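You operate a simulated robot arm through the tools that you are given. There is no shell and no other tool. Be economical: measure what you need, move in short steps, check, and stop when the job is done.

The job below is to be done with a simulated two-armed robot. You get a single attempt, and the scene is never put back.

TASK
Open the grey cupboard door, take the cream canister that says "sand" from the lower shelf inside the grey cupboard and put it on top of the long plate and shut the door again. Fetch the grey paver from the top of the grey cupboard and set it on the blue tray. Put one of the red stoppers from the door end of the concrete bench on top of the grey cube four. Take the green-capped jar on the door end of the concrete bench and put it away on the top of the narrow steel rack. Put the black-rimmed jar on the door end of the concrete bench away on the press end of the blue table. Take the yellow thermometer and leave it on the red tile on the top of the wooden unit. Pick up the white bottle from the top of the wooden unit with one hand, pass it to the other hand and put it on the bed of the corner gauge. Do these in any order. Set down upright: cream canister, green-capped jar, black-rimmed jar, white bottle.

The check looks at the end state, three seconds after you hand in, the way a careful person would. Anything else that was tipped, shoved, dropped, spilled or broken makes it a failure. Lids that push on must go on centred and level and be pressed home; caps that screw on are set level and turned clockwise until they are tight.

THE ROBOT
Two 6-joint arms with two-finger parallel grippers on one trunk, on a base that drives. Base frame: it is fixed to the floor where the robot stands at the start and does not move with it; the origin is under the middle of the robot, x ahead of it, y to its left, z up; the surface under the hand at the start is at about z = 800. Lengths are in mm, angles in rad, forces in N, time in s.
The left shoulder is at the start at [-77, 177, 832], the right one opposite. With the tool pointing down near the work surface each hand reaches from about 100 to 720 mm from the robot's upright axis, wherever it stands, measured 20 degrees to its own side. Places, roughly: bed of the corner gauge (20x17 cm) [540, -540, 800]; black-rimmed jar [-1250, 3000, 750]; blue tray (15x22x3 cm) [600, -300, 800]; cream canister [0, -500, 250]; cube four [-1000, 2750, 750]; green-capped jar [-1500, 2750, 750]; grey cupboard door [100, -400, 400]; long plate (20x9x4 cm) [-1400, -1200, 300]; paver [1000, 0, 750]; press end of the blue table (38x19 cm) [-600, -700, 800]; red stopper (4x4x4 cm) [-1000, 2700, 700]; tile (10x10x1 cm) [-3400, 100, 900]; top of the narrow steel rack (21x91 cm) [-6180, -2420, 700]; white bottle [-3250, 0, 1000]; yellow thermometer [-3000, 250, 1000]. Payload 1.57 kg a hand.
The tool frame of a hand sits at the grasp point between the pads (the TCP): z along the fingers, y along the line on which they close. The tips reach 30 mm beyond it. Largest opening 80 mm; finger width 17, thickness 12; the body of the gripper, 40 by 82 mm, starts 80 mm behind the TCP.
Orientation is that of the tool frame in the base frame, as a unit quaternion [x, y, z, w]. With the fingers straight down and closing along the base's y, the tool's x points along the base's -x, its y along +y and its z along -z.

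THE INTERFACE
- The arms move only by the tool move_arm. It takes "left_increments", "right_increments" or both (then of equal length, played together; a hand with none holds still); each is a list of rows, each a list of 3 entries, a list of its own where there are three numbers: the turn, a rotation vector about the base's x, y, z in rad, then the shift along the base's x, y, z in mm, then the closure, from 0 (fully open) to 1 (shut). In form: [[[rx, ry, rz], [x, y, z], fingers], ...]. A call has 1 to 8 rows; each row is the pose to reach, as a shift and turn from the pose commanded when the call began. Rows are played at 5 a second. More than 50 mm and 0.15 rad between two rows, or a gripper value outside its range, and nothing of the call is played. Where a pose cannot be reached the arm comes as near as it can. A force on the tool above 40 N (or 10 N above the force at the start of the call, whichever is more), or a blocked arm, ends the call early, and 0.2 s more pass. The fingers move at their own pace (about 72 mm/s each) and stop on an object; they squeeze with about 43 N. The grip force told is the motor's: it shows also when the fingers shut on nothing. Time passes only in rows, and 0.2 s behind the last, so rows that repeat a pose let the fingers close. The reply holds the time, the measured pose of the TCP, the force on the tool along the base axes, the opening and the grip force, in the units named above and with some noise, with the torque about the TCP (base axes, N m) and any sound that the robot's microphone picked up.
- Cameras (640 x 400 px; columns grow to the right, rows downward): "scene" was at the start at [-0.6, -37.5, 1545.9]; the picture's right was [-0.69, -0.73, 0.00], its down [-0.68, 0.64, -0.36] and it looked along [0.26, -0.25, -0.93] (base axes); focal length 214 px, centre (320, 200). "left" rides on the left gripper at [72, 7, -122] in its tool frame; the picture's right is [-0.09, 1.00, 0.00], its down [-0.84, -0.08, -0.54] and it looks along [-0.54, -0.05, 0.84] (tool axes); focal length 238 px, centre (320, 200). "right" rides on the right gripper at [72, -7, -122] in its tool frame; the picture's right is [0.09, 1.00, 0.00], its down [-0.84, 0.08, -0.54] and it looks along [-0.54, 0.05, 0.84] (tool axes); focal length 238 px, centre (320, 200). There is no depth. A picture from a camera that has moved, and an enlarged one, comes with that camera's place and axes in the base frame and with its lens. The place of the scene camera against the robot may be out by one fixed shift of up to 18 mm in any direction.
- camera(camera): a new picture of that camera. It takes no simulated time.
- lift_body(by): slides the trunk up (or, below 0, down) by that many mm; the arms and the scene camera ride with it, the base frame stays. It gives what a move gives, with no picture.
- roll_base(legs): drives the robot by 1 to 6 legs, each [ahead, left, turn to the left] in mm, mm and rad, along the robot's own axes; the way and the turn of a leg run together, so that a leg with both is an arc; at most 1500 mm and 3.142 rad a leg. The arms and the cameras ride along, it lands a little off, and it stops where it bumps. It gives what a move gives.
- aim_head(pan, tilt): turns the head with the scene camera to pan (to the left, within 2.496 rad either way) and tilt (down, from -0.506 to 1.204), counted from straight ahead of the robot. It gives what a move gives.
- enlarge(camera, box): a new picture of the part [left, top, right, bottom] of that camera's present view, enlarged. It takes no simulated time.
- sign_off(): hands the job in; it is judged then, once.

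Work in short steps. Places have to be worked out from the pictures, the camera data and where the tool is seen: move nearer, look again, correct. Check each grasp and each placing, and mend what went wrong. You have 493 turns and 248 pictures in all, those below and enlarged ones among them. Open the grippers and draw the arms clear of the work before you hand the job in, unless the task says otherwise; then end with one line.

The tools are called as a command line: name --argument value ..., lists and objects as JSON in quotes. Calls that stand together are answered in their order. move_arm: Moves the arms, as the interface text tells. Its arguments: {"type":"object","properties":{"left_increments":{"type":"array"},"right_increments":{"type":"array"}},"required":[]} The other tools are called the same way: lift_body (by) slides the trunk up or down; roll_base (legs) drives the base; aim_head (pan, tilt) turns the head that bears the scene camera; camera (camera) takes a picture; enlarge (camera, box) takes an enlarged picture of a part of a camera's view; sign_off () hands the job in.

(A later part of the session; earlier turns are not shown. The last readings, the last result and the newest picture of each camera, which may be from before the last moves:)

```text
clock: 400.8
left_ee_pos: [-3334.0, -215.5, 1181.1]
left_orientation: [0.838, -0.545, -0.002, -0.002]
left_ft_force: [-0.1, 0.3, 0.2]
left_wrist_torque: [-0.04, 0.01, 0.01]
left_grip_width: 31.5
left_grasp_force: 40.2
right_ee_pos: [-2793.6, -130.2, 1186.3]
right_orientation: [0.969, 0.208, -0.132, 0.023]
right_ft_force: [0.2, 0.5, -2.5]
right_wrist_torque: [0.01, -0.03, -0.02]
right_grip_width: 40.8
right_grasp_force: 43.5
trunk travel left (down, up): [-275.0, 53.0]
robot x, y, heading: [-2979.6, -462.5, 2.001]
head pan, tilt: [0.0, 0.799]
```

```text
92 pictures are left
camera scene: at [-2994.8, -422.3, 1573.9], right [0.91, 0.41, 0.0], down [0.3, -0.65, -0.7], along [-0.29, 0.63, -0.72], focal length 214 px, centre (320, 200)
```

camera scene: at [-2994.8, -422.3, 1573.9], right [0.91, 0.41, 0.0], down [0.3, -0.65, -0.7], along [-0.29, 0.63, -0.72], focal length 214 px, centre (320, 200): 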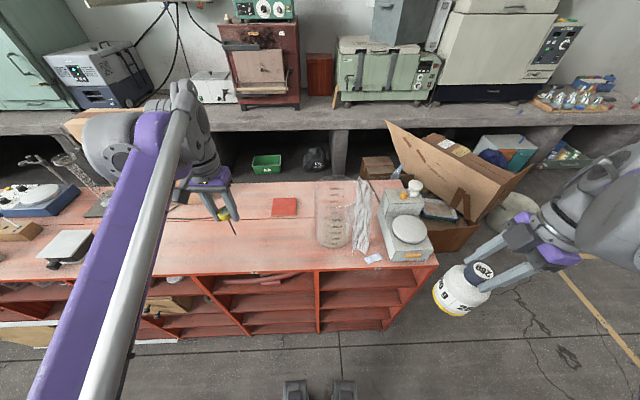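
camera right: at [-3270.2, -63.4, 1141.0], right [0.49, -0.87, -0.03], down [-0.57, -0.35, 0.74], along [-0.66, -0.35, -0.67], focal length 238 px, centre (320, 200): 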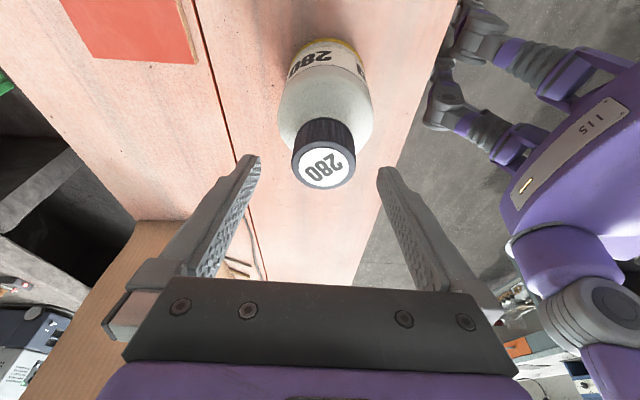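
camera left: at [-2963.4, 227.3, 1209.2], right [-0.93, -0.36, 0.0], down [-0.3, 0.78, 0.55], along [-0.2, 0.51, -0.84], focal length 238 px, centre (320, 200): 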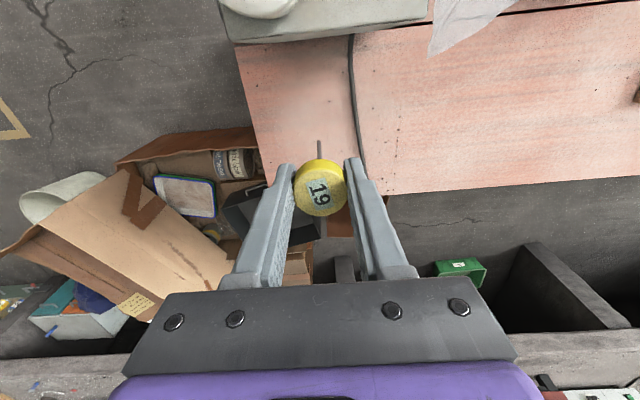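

Tile ≈ (-3394,83). Extend the left hand over it at z≈1150.

move_arm --left_increments '[[[0, 0, 0], [-8, 42, -5], 1], [[0, 0, 0], [-16, 84, -10], 1], [[0, 0, 0], [-24, 126, -20], 1], [[0, 0, 0], [-32, 168, -30], 1], [[0, 0, 0], [-40, 210, -45], 1], [[0, 0, 0], [-50, 252, -60], 1], [[0, 0, 0], [-58, 285, -80], 1]]'

camera --camera "left"

enlarge --camera "scene" --box '[230, 150, 370, 250]'

```text
clock: 402.4
left_ee_pos: [-3376.2, 15.1, 1118.5]
left_orientation: [0.839, -0.544, -0.003, -0.001]
left_ft_force: [0.6, -0.1, -0.6]
left_wrist_torque: [0.02, -0.03, 0.01]
left_grip_width: 31.5
left_grasp_force: 40.3
left hand out of reach, approached as far as the arm can: row 6, 7
right_ee_pos: [-2792.5, -130.3, 1185.8]
right_orientation: [0.969, 0.208, -0.132, 0.023]
right_ft_force: [-0.2, 0.7, -2.7]
right_wrist_torque: [-0.01, 0.01, 0.02]
right_grip_width: 40.6
right_grasp_force: 43.1
trunk travel left (down, up): [-275.0, 53.0]
robot x, y, heading: [-2977.0, -458.5, 1.998]
head pan, tilt: [0.0, 0.799]
```

```text
91 pictures are left
camera left: at [-3353.4, -55.8, 1237.6], right [-0.95, -0.32, 0.0], down [-0.27, 0.79, 0.55], along [-0.18, 0.52, -0.84], focal length 238 px, centre (320, 200)
```

left: 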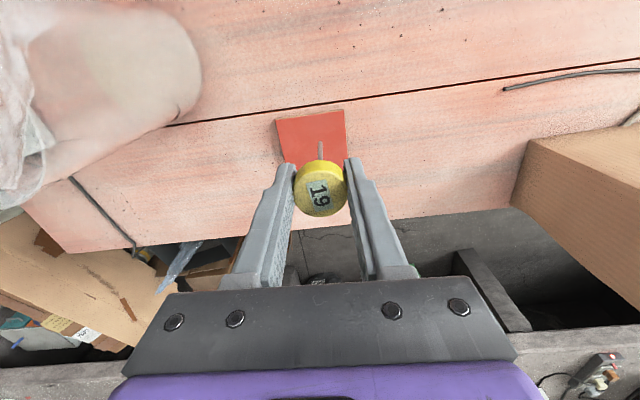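

```text
4.00 times, centred on (300, 200) of scene
camera zoom: at [-2994.4, -422.9, 1573.9], right [0.91, 0.41, 0.0], down [0.3, -0.65, -0.7], along [-0.29, 0.64, -0.72], focal length 858 px, centre (400, 200)
```

zoom: 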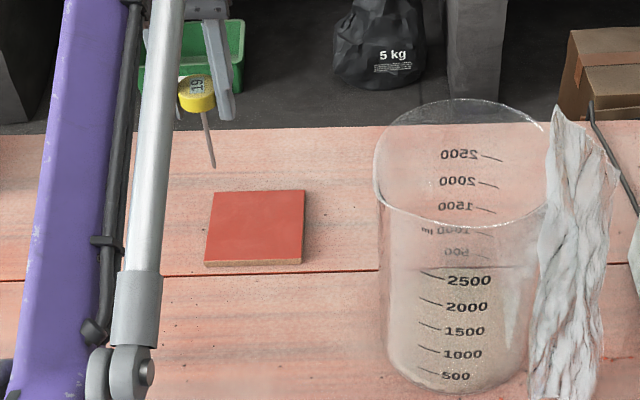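

Tile centre ≈ (-3388,69), top ≈905; stem ~65 mm. I pitch the hand forward 60° so the thermometer can be laid down nearly flat, coming down to z≈1000.

move_arm --left_increments '[[[0.136, 0.062, 0], [0, 5, -17], 1], [[0.272, 0.124, 0], [0, 10, -34], 1], [[0.408, 0.186, 0], [-1, 15, -51], 1], [[0.545, 0.248, 0], [-1, 20, -68], 1], [[0.681, 0.31, 0], [-2, 25, -85], 1], [[0.817, 0.372, 0], [-2, 30, -102], 1], [[0.953, 0.434, 0], [-2, 32, -115], 1], [[0.953, 0.434, 0], [-2, 32, -115], 1]]'

camera --camera "left"

enlarge --camera "scene" --box '[210, 150, 350, 250]'

```text
clock: 404.2
left_ee_pos: [-3380.0, 45.2, 1001.1]
left_orientation: [0.725, -0.471, -0.424, -0.27]
left_ft_force: [0.1, -0.4, 0.0]
left_wrist_torque: [-0.02, -0.01, 0.03]
left_grip_width: 31.2
left_grasp_force: 40.3
right_ee_pos: [-2792.6, -130.6, 1187.1]
right_orientation: [0.969, 0.208, -0.131, 0.023]
right_ft_force: [0.0, 0.2, -3.5]
right_wrist_torque: [0.01, -0.01, 0.02]
right_grip_width: 40.8
right_grasp_force: 43.1
trunk travel left (down, up): [-275.0, 53.0]
robot x, y, heading: [-2981.9, -457.1, 1.996]
head pan, tilt: [0.0, 0.799]
```

```text
89 pictures are left
camera left: at [-3328.0, -87.4, 997.3], right [-0.93, -0.37, 0.09], down [0.1, -0.02, 0.99], along [-0.36, 0.93, 0.05], focal length 238 px, centre (320, 200)
```

left: 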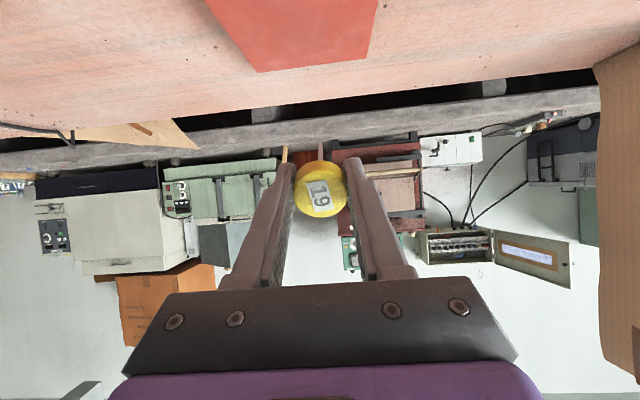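

```text
4.00 times, centred on (280, 200) of scene
camera zoom: at [-2994.7, -422.3, 1573.9], right [0.91, 0.41, 0.0], down [0.3, -0.65, -0.7], along [-0.29, 0.63, -0.72], focal length 858 px, centre (480, 200)
```

zoom: 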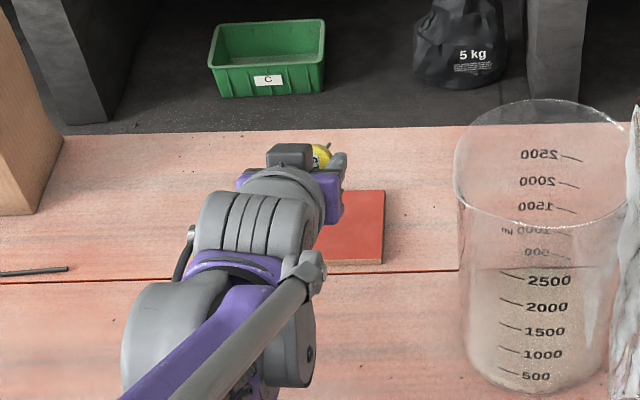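

Cross-check of tile edges gives tile top z≈886, centre (-3389,74). Lower toward contact carefully.

move_arm --left_increments '[[[0, 0, 0], [1, 6, -30], 1], [[0, 0, 0], [1, 6, -55], 1], [[0, 0, 0], [1, 6, -62], 1], [[0, 0, 0], [1, 6, -66], 1], [[0, 0, 0], [1, 6, -70], 1], [[0, 0, 0], [1, 6, -74], 1]]'

camera --camera "left"

enlarge --camera "scene" --box '[250, 170, 320, 220]'

```text
clock: 405.6
left_ee_pos: [-3376.1, 51.1, 930.3]
left_orientation: [0.724, -0.47, -0.425, -0.271]
left_ft_force: [-1.1, 2.2, 14.5]
left_wrist_torque: [1.13, 0.51, -0.02]
left_grip_width: 31.7
left_grasp_force: 40.1
right_ee_pos: [-2792.7, -131.4, 1187.4]
right_orientation: [0.969, 0.208, -0.132, 0.023]
right_ft_force: [0.2, 0.1, -3.4]
right_wrist_torque: [0.01, -0.01, -0.02]
right_grip_width: 40.5
right_grasp_force: 42.7
trunk travel left (down, up): [-275.0, 53.0]
robot x, y, heading: [-2978.1, -459.4, 1.997]
head pan, tilt: [0.0, 0.799]
```

```text
87 pictures are left
camera left: at [-3326.1, -81.7, 926.1], right [-0.93, -0.37, 0.09], down [0.1, -0.02, 0.99], along [-0.36, 0.93, 0.06], focal length 238 px, centre (320, 200)
```

left: 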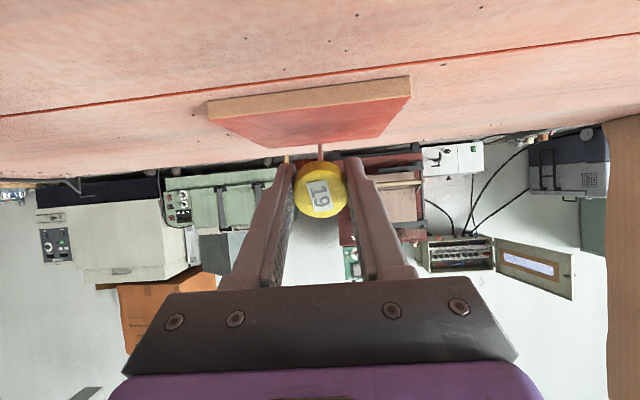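

```text
8.00 times, centred on (285, 195) of scene
camera zoom: at [-2993.9, -423.2, 1574.2], right [0.91, 0.41, 0.0], down [0.3, -0.65, -0.7], along [-0.29, 0.64, -0.72], focal length 1716 px, centre (600, 240)
```

zoom: 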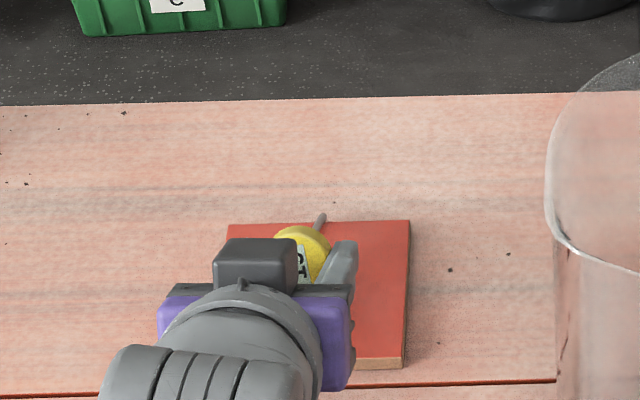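

The stem tip reaches just past the tile's far edge. Lift 8 mm, pull back 20 mm, and lower again.

move_arm --left_increments '[[[0, 0, 0], [0, 0, 8], 1], [[0, 0, 0], [8, -18, 10], 1], [[0, 0, 0], [8, -18, 6], 1], [[0, 0, 0], [8, -18, 3], 1], [[0, 0, 0], [8, -18, 0], 1]]'

enlarge --camera "scene" --box '[250, 170, 320, 220]'

```text
clock: 406.8
left_ee_pos: [-3369.0, 31.6, 929.7]
left_orientation: [0.725, -0.47, -0.425, -0.27]
left_ft_force: [1.4, -1.1, 15.5]
left_wrist_torque: [1.1, 0.48, -0.02]
left_grip_width: 31.6
left_grasp_force: 40.1
right_ee_pos: [-2792.8, -131.4, 1186.6]
right_orientation: [0.969, 0.208, -0.132, 0.022]
right_ft_force: [0.5, -0.3, -3.5]
right_wrist_torque: [0.02, 0.01, 0.02]
right_grip_width: 40.5
right_grasp_force: 43.2
trunk travel left (down, up): [-275.0, 53.0]
robot x, y, heading: [-2979.7, -458.2, 1.995]
head pan, tilt: [0.0, 0.799]
```

```text
8.00 times, centred on (285, 195) of scene
camera zoom: at [-2993.5, -424.0, 1574.1], right [0.91, 0.41, 0.0], down [0.3, -0.65, -0.7], along [-0.29, 0.64, -0.72], focal length 1716 px, centre (600, 240)
```

zoom: 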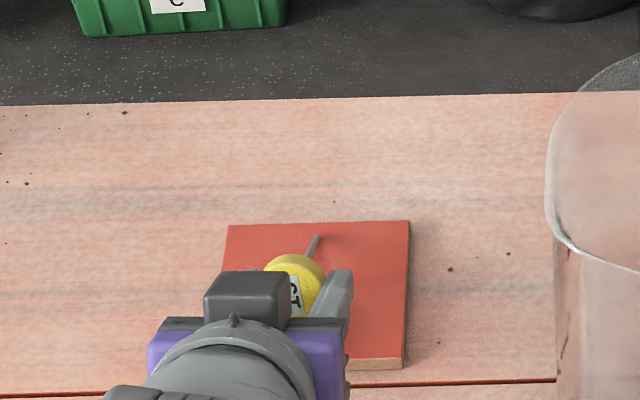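

Tip rests on the tile. Relieve slightly and release so it lies down.

move_arm --left_increments '[[[0, 0, 0], [0, 0, 3], 1], [[0, 0, 0], [0, 0, 1], 0.7], [[0, 0, 0], [0, 0, 0], 0.5], [[0, 0, 0], [0, 0, 0], 0.3], [[0, 0, 0], [0, 0, 0], 0.2], [[0, 0, 0], [0, 0, 0], 0.2]]'

camera --camera "left"

enlarge --camera "scene" --box '[250, 170, 320, 220]'

```text
clock: 408.2
left_ee_pos: [-3369.1, 32.3, 927.8]
left_orientation: [0.726, -0.47, -0.424, -0.27]
left_ft_force: [-0.7, 0.3, -0.9]
left_wrist_torque: [0.03, -0.02, 0.0]
left_grip_width: 64.0
left_grasp_force: 0.0
right_ee_pos: [-2792.1, -129.2, 1187.6]
right_orientation: [0.969, 0.208, -0.132, 0.024]
right_ft_force: [0.6, -0.3, -2.2]
right_wrist_torque: [-0.03, -0.02, 0.01]
right_grip_width: 40.8
right_grasp_force: 42.4
trunk travel left (down, up): [-275.0, 53.0]
robot x, y, heading: [-2979.0, -459.7, 1.998]
head pan, tilt: [0.0, 0.799]
```

```text
84 pictures are left
camera left: at [-3318.4, -100.5, 925.1], right [-0.93, -0.37, 0.09], down [0.1, -0.02, 0.99], along [-0.36, 0.93, 0.05], focal length 238 px, centre (320, 200)
```

left: 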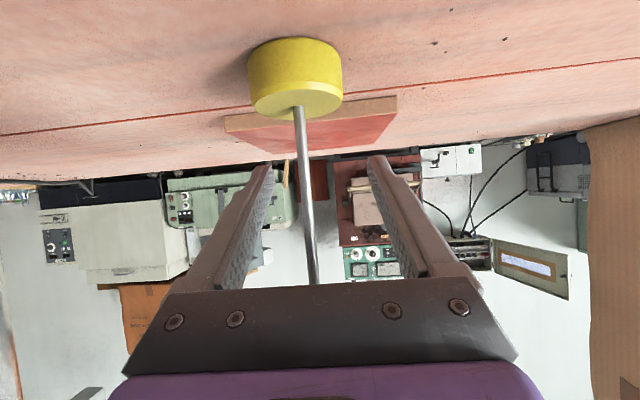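

```text
8.00 times, centred on (285, 195) of scene
camera zoom: at [-2994.8, -422.3, 1573.9], right [0.91, 0.41, 0.0], down [0.3, -0.65, -0.7], along [-0.29, 0.64, -0.72], focal length 1716 px, centre (600, 240)
```

zoom: 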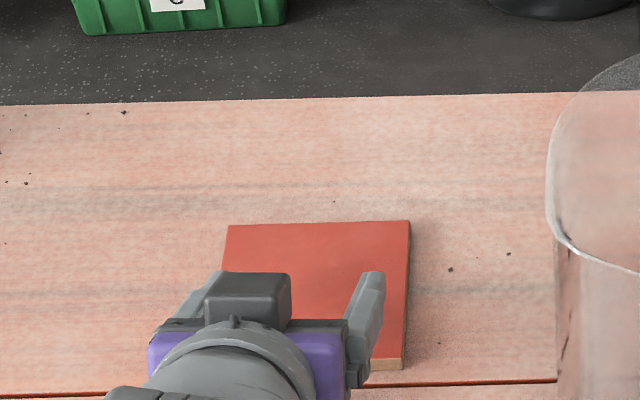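

The thermometer dropped head-down and now stands on its head before the tile, its stem between my fingers. I clamp the stem gently.

move_arm --left_increments '[[[0, 0, 0], [0, 0, 0], 0.4], [[0, 0, 0], [0, 0, 0], 0.6], [[0, 0, 0], [0, 0, 0], 0.8], [[0, 0, 0], [0, 0, 0], 1], [[0, 0, 0], [0, 0, 0], 1]]'

camera --camera "left"

```text
clock: 409.4
left_ee_pos: [-3369.6, 32.7, 928.8]
left_orientation: [0.725, -0.47, -0.424, -0.27]
left_ft_force: [-0.2, 0.6, 0.0]
left_wrist_torque: [0.02, 0.01, 0.01]
left_grip_width: 2.3
left_grasp_force: 23.8
right_ee_pos: [-2792.9, -130.2, 1187.0]
right_orientation: [0.969, 0.209, -0.132, 0.023]
right_ft_force: [-0.3, 0.5, -2.5]
right_wrist_torque: [0.01, -0.03, 0.02]
right_grip_width: 40.8
right_grasp_force: 42.9
trunk travel left (down, up): [-275.0, 53.0]
robot x, y, heading: [-2978.8, -461.1, 2.001]
head pan, tilt: [0.0, 0.799]
```

```text
82 pictures are left
camera left: at [-3318.4, -100.4, 925.1], right [-0.93, -0.37, 0.09], down [0.1, -0.02, 0.99], along [-0.36, 0.93, 0.05], focal length 238 px, centre (320, 200)
```

left: 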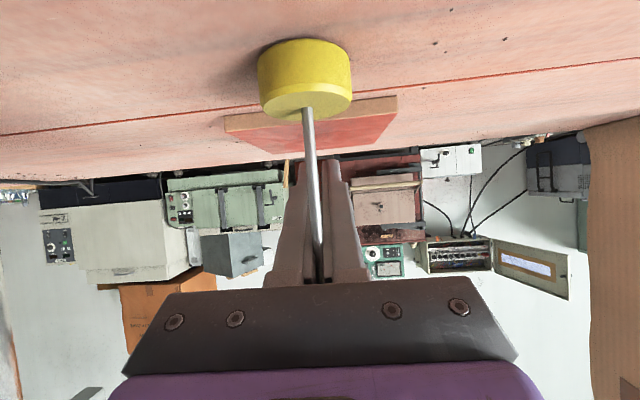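

Stem is clamped (2.3 mm). Lift 25 mm and check that the thermometer comes along.

move_arm --left_increments '[[[0, 0, 0], [0, 0, 8], 1], [[0, 0, 0], [0, 0, 16], 1], [[0, 0, 0], [0, 0, 26], 1]]'

camera --camera "left"

```text
clock: 410.2
left_ee_pos: [-3368.1, 33.1, 954.5]
left_orientation: [0.726, -0.471, -0.423, -0.27]
left_ft_force: [-0.2, 0.3, 0.0]
left_wrist_torque: [-0.01, -0.01, -0.02]
left_grip_width: 2.4
left_grasp_force: 23.4
right_ee_pos: [-2793.6, -130.5, 1187.7]
right_orientation: [0.969, 0.208, -0.132, 0.024]
right_ft_force: [-0.4, 0.3, -2.8]
right_wrist_torque: [0.01, -0.01, 0.02]
right_grip_width: 40.7
right_grasp_force: 43.6
trunk travel left (down, up): [-275.0, 53.0]
robot x, y, heading: [-2979.8, -461.9, 1.997]
head pan, tilt: [0.0, 0.799]
```

```text
81 pictures are left
camera left: at [-3317.8, -100.0, 950.5], right [-0.93, -0.37, 0.09], down [0.1, -0.02, 0.99], along [-0.36, 0.93, 0.05], focal length 238 px, centre (320, 200)
```

left: 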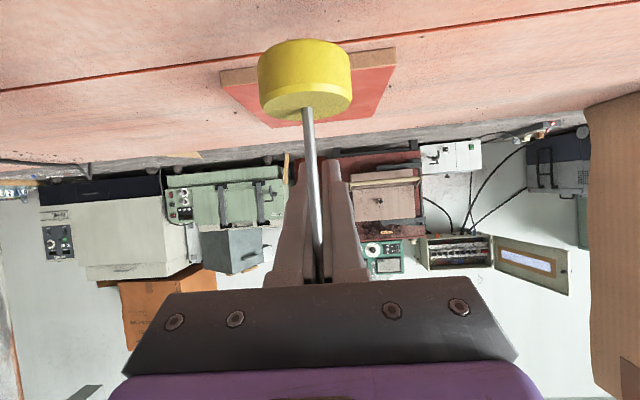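

It comes along. Advance ~106 mm to place the head over the tile's centre.

move_arm --left_increments '[[[0, 0, 0], [-15, 33, 0], 1], [[0, 0, 0], [-29, 65, 0], 1], [[0, 0, 0], [-43, 97, 0], 1], [[0, 0, 0], [-43, 97, 0], 1]]'

camera --camera "left"

enlarge --camera "scene" --box '[240, 165, 320, 225]'

```text
clock: 411.2
left_ee_pos: [-3413.0, 131.4, 949.6]
left_orientation: [0.725, -0.471, -0.424, -0.27]
left_ft_force: [0.5, 0.4, -1.0]
left_wrist_torque: [-0.01, -0.02, -0.05]
left_grip_width: 2.5
left_grasp_force: 24.2
right_ee_pos: [-2793.3, -130.2, 1187.2]
right_orientation: [0.969, 0.209, -0.133, 0.024]
right_ft_force: [0.7, 0.0, -2.8]
right_wrist_torque: [0.0, 0.01, 0.02]
right_grip_width: 40.7
right_grasp_force: 43.2
trunk travel left (down, up): [-275.0, 53.0]
robot x, y, heading: [-2980.6, -456.0, 2.0]
head pan, tilt: [0.0, 0.799]
```

```text
80 pictures are left
camera left: at [-3360.2, -2.7, 947.8], right [-0.93, -0.37, 0.09], down [0.1, -0.02, 0.99], along [-0.36, 0.93, 0.05], focal length 238 px, centre (320, 200)
```

left: 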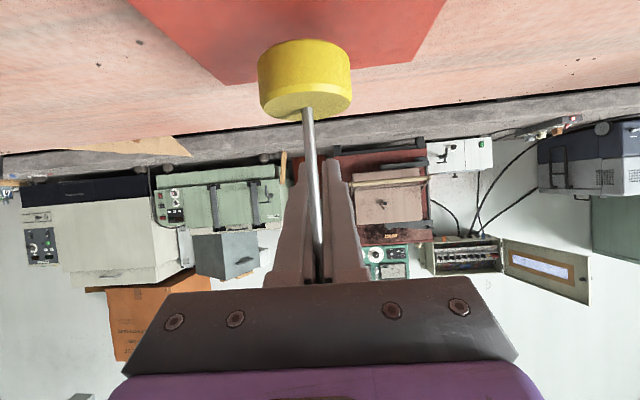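

```text
6.67 times, centred on (280, 195) of scene
camera zoom: at [-2994.6, -422.9, 1573.9], right [0.91, 0.41, 0.0], down [0.3, -0.65, -0.7], along [-0.29, 0.64, -0.72], focal length 1430 px, centre (587, 233)
```

zoom: 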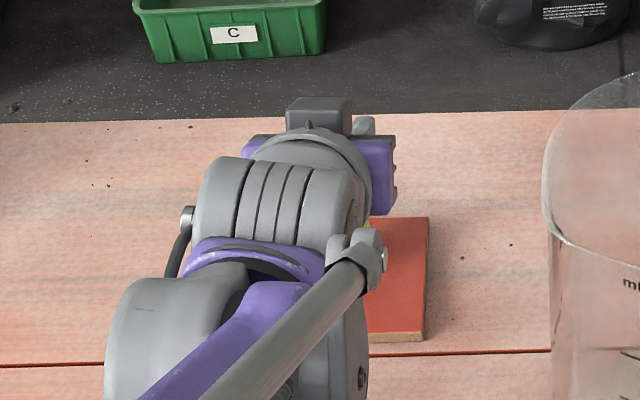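

Head is centred over the tile. Lower to contact and release.

move_arm --left_increments '[[[0, 0, 0], [0, 0, -5], 1], [[0, 0, 0], [0, 0, -9], 1], [[0, 0, 0], [0, 0, -12], 1], [[0, 0, 0], [0, 0, -14], 1]]'

camera --camera "left"

```text
clock: 412.2
left_ee_pos: [-3411.8, 131.6, 939.4]
left_orientation: [0.726, -0.47, -0.424, -0.269]
left_ft_force: [0.3, 1.0, -0.7]
left_wrist_torque: [-0.01, 0.0, -0.03]
left_grip_width: 2.4
left_grasp_force: 24.1
right_ee_pos: [-2794.0, -130.9, 1186.6]
right_orientation: [0.969, 0.208, -0.132, 0.023]
right_ft_force: [0.1, 0.4, -3.3]
right_wrist_torque: [0.05, 0.01, -0.04]
right_grip_width: 40.7
right_grasp_force: 43.0
trunk travel left (down, up): [-275.0, 53.0]
robot x, y, heading: [-2978.0, -460.1, 2.0]
head pan, tilt: [0.0, 0.799]
```

```text
78 pictures are left
camera left: at [-3361.4, -2.6, 935.7], right [-0.93, -0.37, 0.09], down [0.1, -0.02, 0.99], along [-0.36, 0.93, 0.05], focal length 238 px, centre (320, 200)
```

left: 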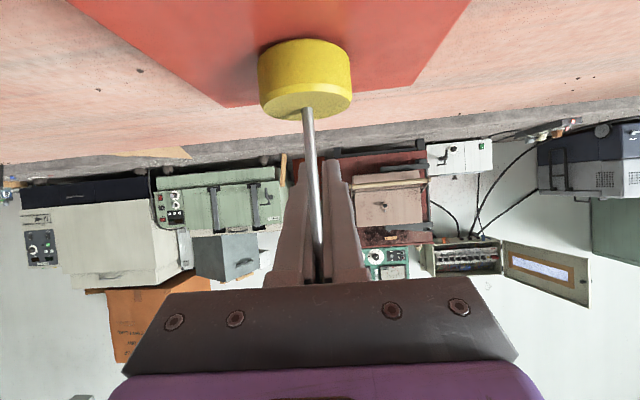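

At contact height. Lower 2 mm more and open.

move_arm --left_increments '[[[0, 0, 0], [0, 0, -1.5], 1], [[0, 0, 0], [0, 0, -1.5], 0.95], [[0, 0, 0], [0, 0, -1.5], 0.85], [[0, 0, 0], [0, 0, -1.5], 0.7], [[0, 0, 0], [0, 0, -1.5], 0.4], [[0, 0, 0], [0, 0, -1.5], 0.1], [[0, 0, 0], [0, 0, -1.5], 0]]'

camera --camera "left"

```text
clock: 413.8
left_ee_pos: [-3413.1, 130.4, 937.4]
left_orientation: [0.726, -0.47, -0.424, -0.269]
left_ft_force: [0.5, -1.0, 0.3]
left_wrist_torque: [-0.01, 0.03, 0.01]
left_grip_width: 79.9
left_grasp_force: 0.1
right_ee_pos: [-2793.2, -129.6, 1186.5]
right_orientation: [0.969, 0.208, -0.133, 0.023]
right_ft_force: [0.3, 0.1, -2.4]
right_wrist_torque: [0.0, -0.02, 0.02]
right_grip_width: 40.4
right_grasp_force: 43.2
trunk travel left (down, up): [-275.0, 53.0]
robot x, y, heading: [-2977.7, -458.8, 1.995]
head pan, tilt: [0.0, 0.799]
```

```text
77 pictures are left
camera left: at [-3361.2, -2.7, 934.5], right [-0.93, -0.37, 0.09], down [0.1, -0.02, 0.99], along [-0.36, 0.93, 0.05], focal length 238 px, centre (320, 200)
```

left: 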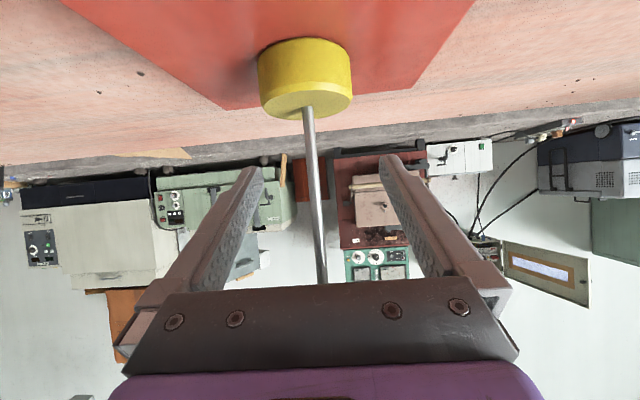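

It stands on its head in the tile's middle. Withdraw horizontally backward.

move_arm --left_increments '[[[0, 0, 0], [8, -18, 0], 0], [[0, 0, 0], [22, -48, 0], 0], [[0, 0, 0], [40, -88, 10], 0], [[0, 0, 0], [58, -128, 30], 0], [[0, 0, 0], [70, -155, 60], 0]]'

enlarge --camera "scene" --box '[240, 165, 320, 225]'

```text
clock: 415.0
left_ee_pos: [-3340.5, -25.6, 997.4]
left_orientation: [0.725, -0.471, -0.424, -0.269]
left_ft_force: [-0.3, -1.2, 0.6]
left_wrist_torque: [0.05, -0.01, -0.01]
left_grip_width: 79.7
left_grasp_force: 0.1
right_ee_pos: [-2793.0, -130.6, 1186.9]
right_orientation: [0.969, 0.208, -0.133, 0.023]
right_ft_force: [0.1, -0.4, -3.4]
right_wrist_torque: [0.02, 0.04, 0.02]
right_grip_width: 40.6
right_grasp_force: 42.9
trunk travel left (down, up): [-275.0, 53.0]
robot x, y, heading: [-2978.5, -455.2, 1.995]
head pan, tilt: [0.0, 0.799]
```

```text
6.67 times, centred on (280, 195) of scene
camera zoom: at [-2994.2, -423.5, 1573.9], right [0.91, 0.41, 0.0], down [0.3, -0.65, -0.7], along [-0.29, 0.64, -0.72], focal length 1430 px, centre (587, 233)
```

zoom: 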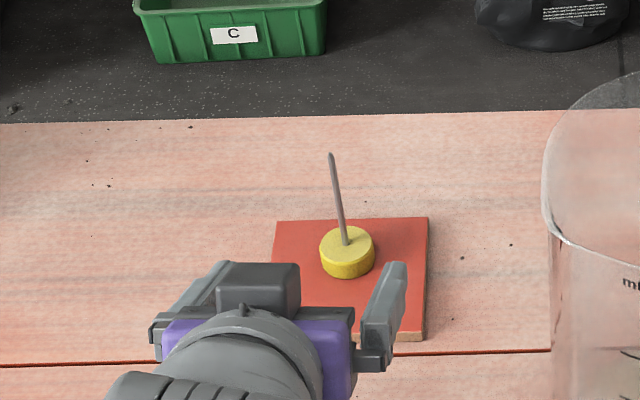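

Thermometer stands safely on the tile. Back away into the aisle, then prepare the handover.

roll_base --legs '[[-450, 0, 0]]'

move_arm --left_increments '[[[0.118, 0.054, 0], [30, -25, 15], 0], [[0.236, 0.108, 0], [60, -45, 30], 0], [[0.236, 0.108, 0], [80, -60, 30], 0]]' --right_increments '[[[0, 0, 0], [-40, 0, -20], 1], [[0, 0, 0], [-80, 0, -40], 1], [[0, 0, 0], [-115, 10, -55], 1]]'

camera --camera "scene"

```text
clock: 417.7
left_ee_pos: [-3152.3, -434.7, 995.5]
left_orientation: [0.723, -0.474, -0.423, -0.272]
left_ft_force: [0.3, 0.3, 0.8]
left_wrist_torque: [-0.04, -0.02, -0.03]
left_grip_width: 80.0
left_grasp_force: 0.0
right_ee_pos: [-2605.9, -544.6, 1186.1]
right_orientation: [0.97, 0.204, -0.133, 0.023]
right_ft_force: [-0.3, -0.8, -2.2]
right_wrist_torque: [-0.02, 0.04, -0.01]
right_grip_width: 40.6
right_grasp_force: 43.1
trunk travel left (down, up): [-275.0, 53.0]
robot x, y, heading: [-2793.8, -872.8, 1.986]
head pan, tilt: [0.0, 0.799]
```

```text
clock: 418.5
left_ee_pos: [-3069.7, -496.4, 1026.0]
left_orientation: [0.663, -0.435, -0.513, -0.329]
left_ft_force: [-0.4, -0.1, 0.7]
left_wrist_torque: [0.0, -0.02, -0.02]
left_grip_width: 80.0
left_grasp_force: 0.0
right_ee_pos: [-2723.6, -532.8, 1134.6]
right_orientation: [0.97, 0.204, -0.132, 0.024]
right_ft_force: [-0.7, -0.1, -2.5]
right_wrist_torque: [0.0, 0.0, 0.02]
right_grip_width: 40.6
right_grasp_force: 42.9
trunk travel left (down, up): [-275.0, 53.0]
robot x, y, heading: [-2793.1, -875.3, 1.983]
head pan, tilt: [0.0, 0.799]
```

```text
75 pictures are left
camera scene: at [-2810.2, -834.0, 1573.9], right [0.91, 0.4, 0.0], down [0.29, -0.66, -0.7], along [-0.28, 0.64, -0.72], focal length 214 px, centre (320, 200)
```

scene: 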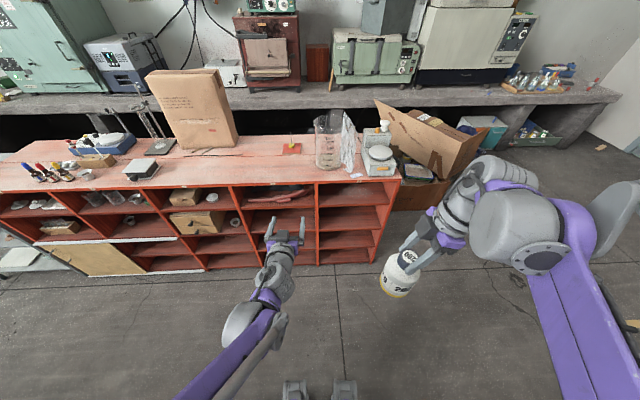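

Set up: pull the left hand back first, to give the bottle room in the middle.

move_arm --left_increments '[[[0, 0, 0], [16, -37, 10], 0], [[0, 0, 0], [32, -74, 20], 0], [[0, 0, 0], [48, -110, 30], 0], [[0, 0, 0], [48, -110, 30], 0]]'

```text
clock: 419.5
left_ee_pos: [-3022.4, -604.3, 1058.0]
left_orientation: [0.663, -0.436, -0.513, -0.329]
left_ft_force: [0.7, 0.1, -0.1]
left_wrist_torque: [-0.01, 0.02, 0.01]
left_grip_width: 80.0
left_grasp_force: 0.0
right_ee_pos: [-2723.6, -533.0, 1135.4]
right_orientation: [0.97, 0.203, -0.132, 0.023]
right_ft_force: [-0.8, 0.4, -1.6]
right_wrist_torque: [-0.02, -0.01, -0.01]
right_grip_width: 40.8
right_grasp_force: 43.2
trunk travel left (down, up): [-275.0, 53.0]
robot x, y, heading: [-2787.0, -872.2, 1.985]
head pan, tilt: [0.0, 0.799]
```

Bring the right hand with the bottle to the centre (≈480 ahead).

move_arm --right_increments '[[[0, 0, 0], [-20, 40, 0], 1], [[0, 0, 0], [-55, 66, 0], 1], [[0, 0, 0], [-97, 78, 0], 1], [[0, 0, 0], [-143, 82, 0], 1], [[0, 0, 0], [-189, 84, -10], 1], [[0, 0, 0], [-235, 86, -20], 1], [[0, 0, 0], [-280, 89, -30], 1], [[0, 0, 0], [-280, 89, -30], 1]]'

camera --camera "left"

camera --camera "scene"

```text
clock: 421.3
left_ee_pos: [-3021.3, -604.5, 1056.9]
left_orientation: [0.662, -0.435, -0.514, -0.329]
left_ft_force: [-0.7, 0.6, 0.4]
left_wrist_torque: [-0.02, -0.01, -0.01]
left_grip_width: 79.9
left_grasp_force: 0.2
right_ee_pos: [-2994.9, -440.0, 1102.4]
right_orientation: [0.966, 0.203, -0.156, 0.033]
right_ft_force: [0.5, 0.0, -2.8]
right_wrist_torque: [0.0, -0.01, 0.01]
right_grip_width: 40.6
right_grasp_force: 43.2
right hand out of reach, approached as far as the arm can: row 5, 6, 7, 8
trunk travel left (down, up): [-275.0, 53.0]
robot x, y, heading: [-2794.1, -870.7, 1.991]
head pan, tilt: [0.0, 0.799]
```

```text
74 pictures are left
camera left: at [-2973.9, -734.2, 1017.4], right [-0.92, -0.38, 0.1], down [0.21, -0.25, 0.95], along [-0.34, 0.89, 0.31], focal length 238 px, centre (320, 200)
```

left: 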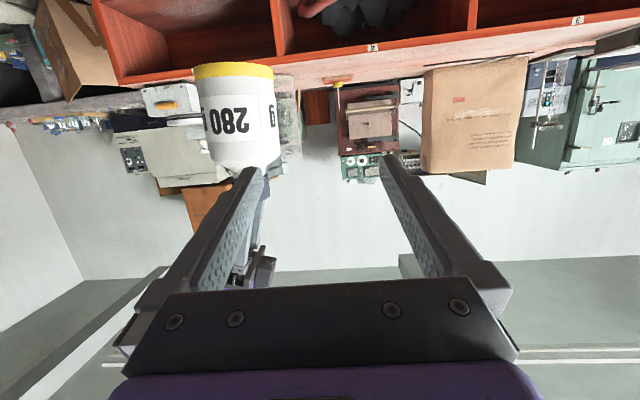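

```text
73 pictures are left
camera scene: at [-2809.1, -834.9, 1573.9], right [0.91, 0.4, 0.0], down [0.29, -0.66, -0.7], along [-0.28, 0.64, -0.72], focal length 214 px, centre (320, 200)
```

scene: 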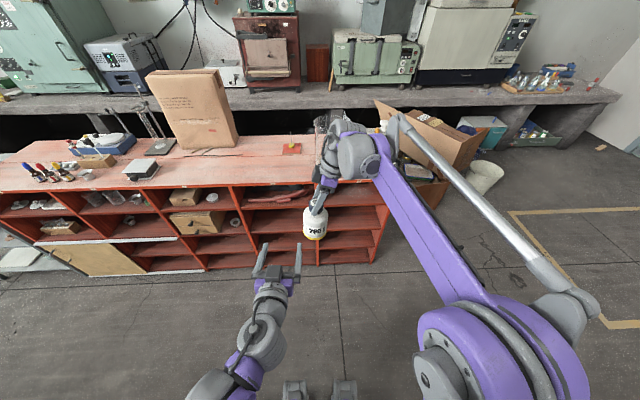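

The right hand's lean grew slightly there; shift it 50 mm right while restoring its orientation.

move_arm --right_increments '[[[0.01, -0.015, 0], [23, 10, 0], 1], [[0.03, -0.044, 0], [46, 20, 0], 1], [[0.03, -0.044, 0], [46, 20, 0], 1]]'

camera --camera "right"

```text
clock: 422.1
left_ee_pos: [-3023.5, -603.8, 1057.4]
left_orientation: [0.662, -0.436, -0.513, -0.33]
left_ft_force: [-0.1, -0.5, 1.1]
left_wrist_torque: [0.01, -0.01, 0.0]
left_grip_width: 79.9
left_grasp_force: 0.0
right_ee_pos: [-2943.7, -417.4, 1102.5]
right_orientation: [0.967, 0.205, -0.147, 0.028]
right_ft_force: [-1.0, 0.2, -2.9]
right_wrist_torque: [0.02, -0.02, 0.0]
right_grip_width: 40.8
right_grasp_force: 42.7
right hand out of reach, approached as far as the arm can: row 2, 3
trunk travel left (down, up): [-275.0, 53.0]
robot x, y, heading: [-2796.2, -872.0, 1.984]
head pan, tilt: [0.0, 0.799]
```

```text
72 pictures are left
camera right: at [-2851.3, -368.6, 1198.4], right [0.48, -0.88, -0.03], down [-0.55, -0.33, 0.76], along [-0.68, -0.35, -0.64], focal length 238 px, centre (320, 200)
```

right: 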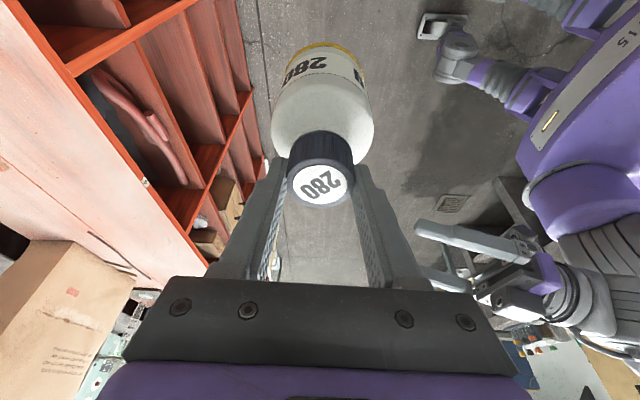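

Left hand: align laterally with the cap (z≈1087), staying back.

move_arm --left_increments '[[[0, 0, 0], [34, 15, 8], 0], [[0, 0, 0], [69, 30, 16], 0], [[0, 0, 0], [103, 45, 24], 0], [[0, 0, 0], [137, 60, 30], 0], [[0, 0, 0], [137, 60, 30], 0]]'

camera --camera "left"

```text
clock: 423.3
left_ee_pos: [-2888.0, -545.4, 1083.4]
left_orientation: [0.663, -0.435, -0.513, -0.329]
left_ft_force: [0.1, -0.2, 0.0]
left_wrist_torque: [0.02, 0.0, 0.03]
left_grip_width: 80.0
left_grasp_force: 0.0
right_ee_pos: [-2944.9, -417.5, 1102.7]
right_orientation: [0.968, 0.204, -0.146, 0.028]
right_ft_force: [0.0, 0.1, -3.3]
right_wrist_torque: [0.02, 0.01, 0.0]
right_grip_width: 40.7
right_grasp_force: 43.2
trunk travel left (down, up): [-275.0, 53.0]
robot x, y, heading: [-2794.3, -871.2, 1.984]
head pan, tilt: [0.0, 0.799]
```

```text
71 pictures are left
camera left: at [-2840.6, -674.2, 1043.6], right [-0.92, -0.38, 0.1], down [0.2, -0.25, 0.95], along [-0.34, 0.89, 0.31], focal length 238 px, centre (320, 200)
```

left: 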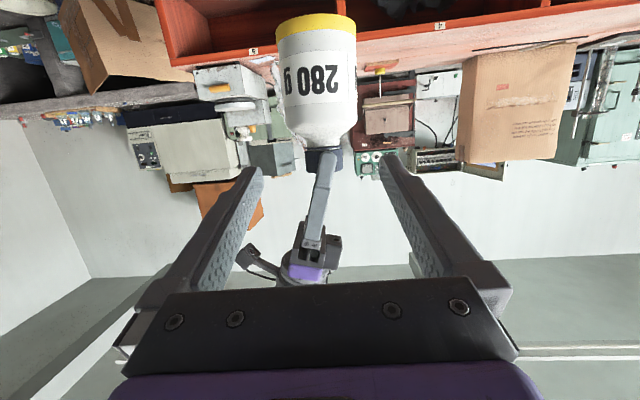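

The cap lies at TCP height, 4 mm left. Advance 136 mm so the pads straddle the cap.

move_arm --left_increments '[[[0, 0, 0], [-19, 38, 1], 0], [[0, 0, 0], [-36, 76, 2], 0], [[0, 0, 0], [-50, 106, 2], 0], [[0, 0, 0], [-58, 123, 2], 0], [[0, 0, 0], [-58, 123, 2], 0]]'

camera --camera "left"

enlarge --camera "scene" --box '[250, 170, 390, 270]'

```text
clock: 424.5
left_ee_pos: [-2944.4, -418.0, 1087.3]
left_orientation: [0.663, -0.435, -0.513, -0.328]
left_ft_force: [-0.6, -0.4, -0.2]
left_wrist_torque: [0.0, 0.0, 0.0]
left_grip_width: 80.2
left_grasp_force: 0.0
right_ee_pos: [-2944.0, -416.8, 1103.5]
right_orientation: [0.967, 0.205, -0.146, 0.027]
right_ft_force: [-0.1, -0.9, -3.2]
right_wrist_torque: [0.02, -0.04, -0.02]
right_grip_width: 40.5
right_grasp_force: 42.5
trunk travel left (down, up): [-275.0, 53.0]
robot x, y, heading: [-2791.6, -872.5, 1.989]
head pan, tilt: [0.0, 0.799]
```

```text
70 pictures are left
camera left: at [-2896.1, -548.3, 1047.5], right [-0.92, -0.38, 0.1], down [0.21, -0.25, 0.95], along [-0.34, 0.89, 0.31], focal length 238 px, centre (320, 200)
```

left: 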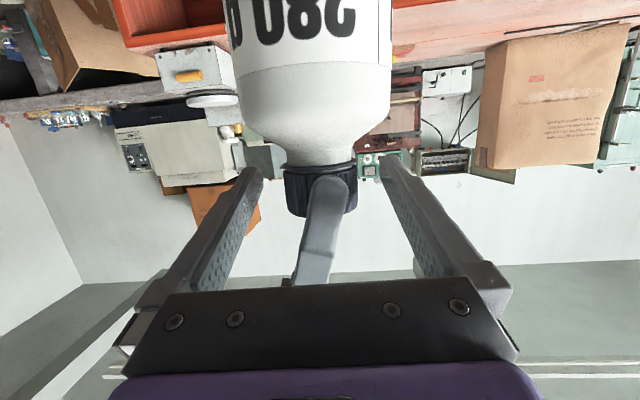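

```text
4.00 times, centred on (320, 220) of scene
camera zoom: at [-2810.0, -834.8, 1573.9], right [0.91, 0.4, 0.0], down [0.29, -0.66, -0.7], along [-0.28, 0.64, -0.72], focal length 858 px, centre (320, 120)
```

zoom: 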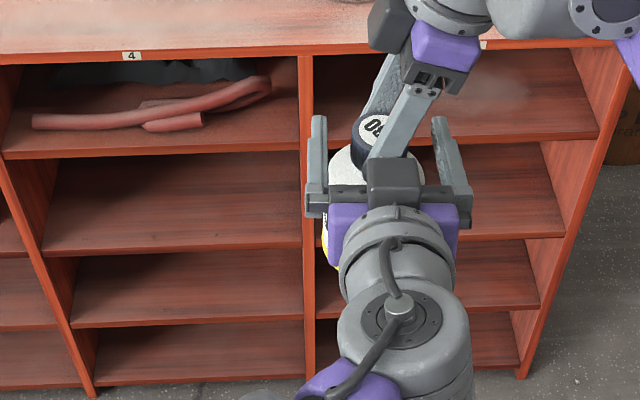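

The cap is between the left pads, right fingers front/back. Close the left hand.

move_arm --left_increments '[[[0, 0, 0], [0, 0, 0], 0.3], [[0, 0, 0], [0, 0, 0], 0.6], [[0, 0, 0], [0, 0, 0], 1], [[0, 0, 0], [0, 0, 0], 1], [[0, 0, 0], [0, 0, 0], 1]]'

camera --camera "left"

```text
clock: 425.7
left_ee_pos: [-2945.1, -419.5, 1087.2]
left_orientation: [0.663, -0.435, -0.513, -0.328]
left_ft_force: [-7.4, -0.5, -0.3]
left_wrist_torque: [-0.12, 0.32, 0.07]
left_grip_width: 41.1
left_grasp_force: 42.8
right_ee_pos: [-2944.4, -417.0, 1102.6]
right_orientation: [0.967, 0.205, -0.147, 0.027]
right_ft_force: [6.8, 2.0, -2.1]
right_wrist_torque: [0.18, -0.45, -0.02]
right_grip_width: 40.5
right_grasp_force: 43.1
trunk travel left (down, up): [-275.0, 53.0]
robot x, y, heading: [-2794.1, -870.7, 1.986]
head pan, tilt: [0.0, 0.799]
```

```text
68 pictures are left
camera left: at [-2896.2, -548.4, 1047.4], right [-0.92, -0.38, 0.1], down [0.21, -0.25, 0.95], along [-0.34, 0.89, 0.31], focal length 238 px, centre (320, 200)
```

left: 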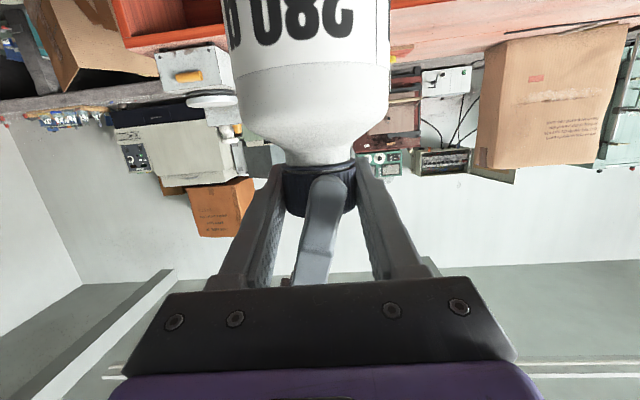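

Both hands hold the cap. Open the right hand and withdraw it along its finger axis.

move_arm --right_increments '[[[0, 0, 0], [0, 0, 0], 0.6], [[0, 0, 0], [0, 0, 0], 0.2], [[0, 0, 0], [0, 0, 0], 0.0], [[0, 0, 0], [3, 1, 12], 0.0], [[0, 0, 0], [10, 4, 38], 0], [[0, 0, 0], [21, 9, 76], 0], [[0, 0, 0], [32, 13, 114], 0], [[0, 0, 0], [50, 20, 150], 0]]'

camera --camera "left"

```text
clock: 427.5
left_ee_pos: [-2943.5, -419.5, 1087.8]
left_orientation: [0.663, -0.435, -0.514, -0.328]
left_ft_force: [-0.8, 1.2, -0.5]
left_wrist_torque: [0.0, -0.01, -0.02]
left_grip_width: 41.0
left_grasp_force: 43.5
right_ee_pos: [-2891.0, -396.3, 1251.1]
right_orientation: [0.969, 0.204, -0.139, 0.026]
right_ft_force: [0.0, 0.3, -1.1]
right_wrist_torque: [-0.01, 0.0, 0.01]
right_grip_width: 79.7
right_grasp_force: 0.0
right hand out of reach, approached as far as the arm can: row 4, 5, 6, 7
trunk travel left (down, up): [-275.0, 53.0]
robot x, y, heading: [-2797.3, -872.1, 1.984]
head pan, tilt: [0.0, 0.799]
```

```text
67 pictures are left
camera left: at [-2895.7, -547.9, 1047.3], right [-0.92, -0.38, 0.1], down [0.21, -0.25, 0.95], along [-0.34, 0.89, 0.3], focal length 238 px, centre (320, 200)
```

left: 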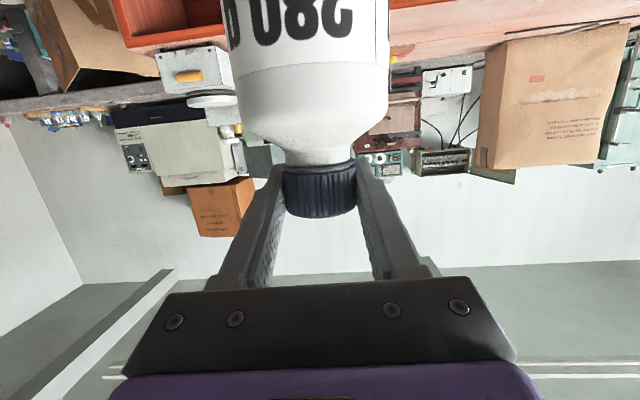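

Handover complete: left hand holds the bottle. Move the right arm aside, turn round and travel to the bench with the corner gauge.

move_arm --right_increments '[[[0, 0, 0], [40, 15, 0], 0], [[0, 0, 0], [80, 25, 0], 0], [[0, 0, 0], [115, 0, 0], 0], [[0, 0, 0], [145, -30, 0], 0]]'

roll_base --legs '[[0, 0, -3.08], [0, 1500, 0], [0, 1500, 0]]'

aim_head --pan 0.1 --tilt 0.7

camera --camera "scene"

```text
clock: 428.5
left_ee_pos: [-2943.6, -421.3, 1087.4]
left_orientation: [0.663, -0.434, -0.514, -0.329]
left_ft_force: [0.6, 0.4, -0.2]
left_wrist_torque: [0.01, -0.01, -0.01]
left_grip_width: 40.9
left_grasp_force: 42.8
right_ee_pos: [-2751.6, -428.2, 1251.7]
right_orientation: [0.97, 0.205, -0.131, 0.021]
right_ft_force: [0.2, 0.3, -0.1]
right_wrist_torque: [0.04, 0.0, -0.01]
right_grip_width: 80.2
right_grasp_force: 0.1
trunk travel left (down, up): [-275.0, 53.0]
robot x, y, heading: [-2795.2, -873.8, 1.988]
head pan, tilt: [0.0, 0.799]
```

```text
clock: 461.6
left_ee_pos: [-30.3, 101.9, 1088.2]
left_orientation: [0.426, 0.668, -0.322, 0.517]
left_ft_force: [0.0, 0.8, 0.9]
left_wrist_torque: [0.02, -0.01, 0.02]
left_grip_width: 40.6
left_grasp_force: 43.0
right_ee_pos: [-221.4, 103.2, 1250.8]
right_orientation: [-0.218, 0.967, 0.024, 0.131]
right_ft_force: [-0.5, 0.5, 0.3]
right_wrist_torque: [-0.01, 0.03, -0.01]
right_grip_width: 80.0
right_grasp_force: 0.0
trunk travel left (down, up): [-275.0, 53.0]
robot x, y, heading: [-194.2, 547.6, -1.124]
head pan, tilt: [0.0, 0.799]
```

```text
clock: 462.2
left_ee_pos: [-29.7, 100.9, 1087.6]
left_orientation: [0.427, 0.668, -0.323, 0.517]
left_ft_force: [-1.1, 0.4, -0.8]
left_wrist_torque: [0.0, 0.0, -0.06]
left_grip_width: 40.9
left_grasp_force: 42.6
right_ee_pos: [-221.0, 103.0, 1250.9]
right_orientation: [-0.218, 0.967, 0.024, 0.13]
right_ft_force: [0.0, -0.1, 0.6]
right_wrist_torque: [-0.02, 0.05, -0.01]
right_grip_width: 80.0
right_grasp_force: 0.1
trunk travel left (down, up): [-275.0, 53.0]
robot x, y, heading: [-193.7, 549.4, -1.128]
head pan, tilt: [0.099, 0.7]
```

```text
66 pictures are left
camera scene: at [-165.9, 514.3, 1582.1], right [-0.86, -0.52, 0.0], down [-0.33, 0.55, -0.76], along [0.4, -0.65, -0.64], focal length 214 px, centre (320, 200)
```

scene: 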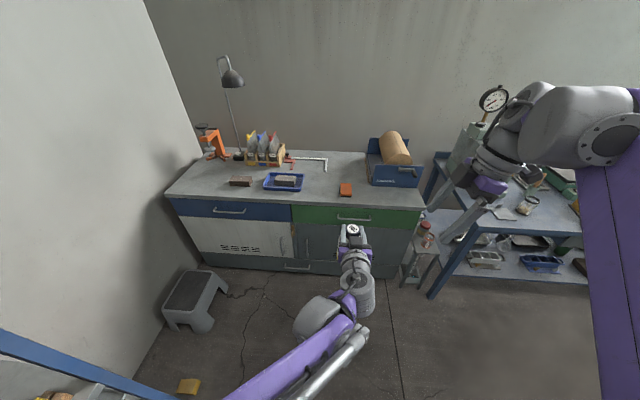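

camera --camera "left"

enlarge --camera "scene" --box '[230, 130, 390, 250]'

```text
65 pictures are left
camera left: at [-82.7, 225.9, 1047.4], right [0.91, 0.41, 0.1], down [-0.21, 0.24, 0.95], along [0.36, -0.88, 0.31], focal length 238 px, centre (320, 200)
```

left: 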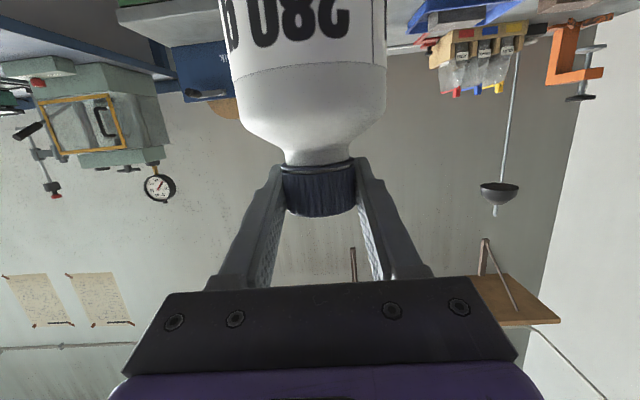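

```text
3.33 times, centred on (310, 190) of scene
camera zoom: at [-165.9, 514.3, 1582.1], right [-0.86, -0.52, 0.0], down [-0.33, 0.55, -0.76], along [0.4, -0.65, -0.64], focal length 715 px, centre (353, 233)
```

zoom: 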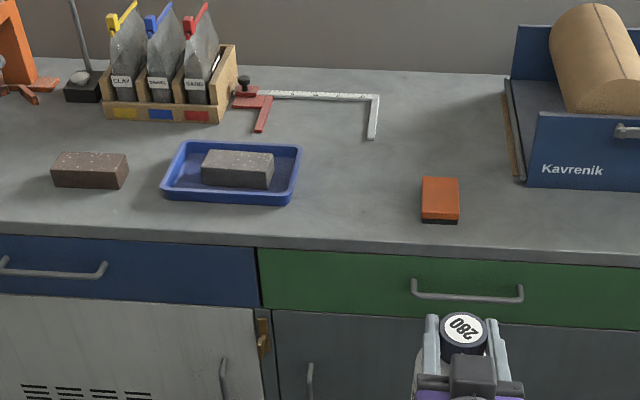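

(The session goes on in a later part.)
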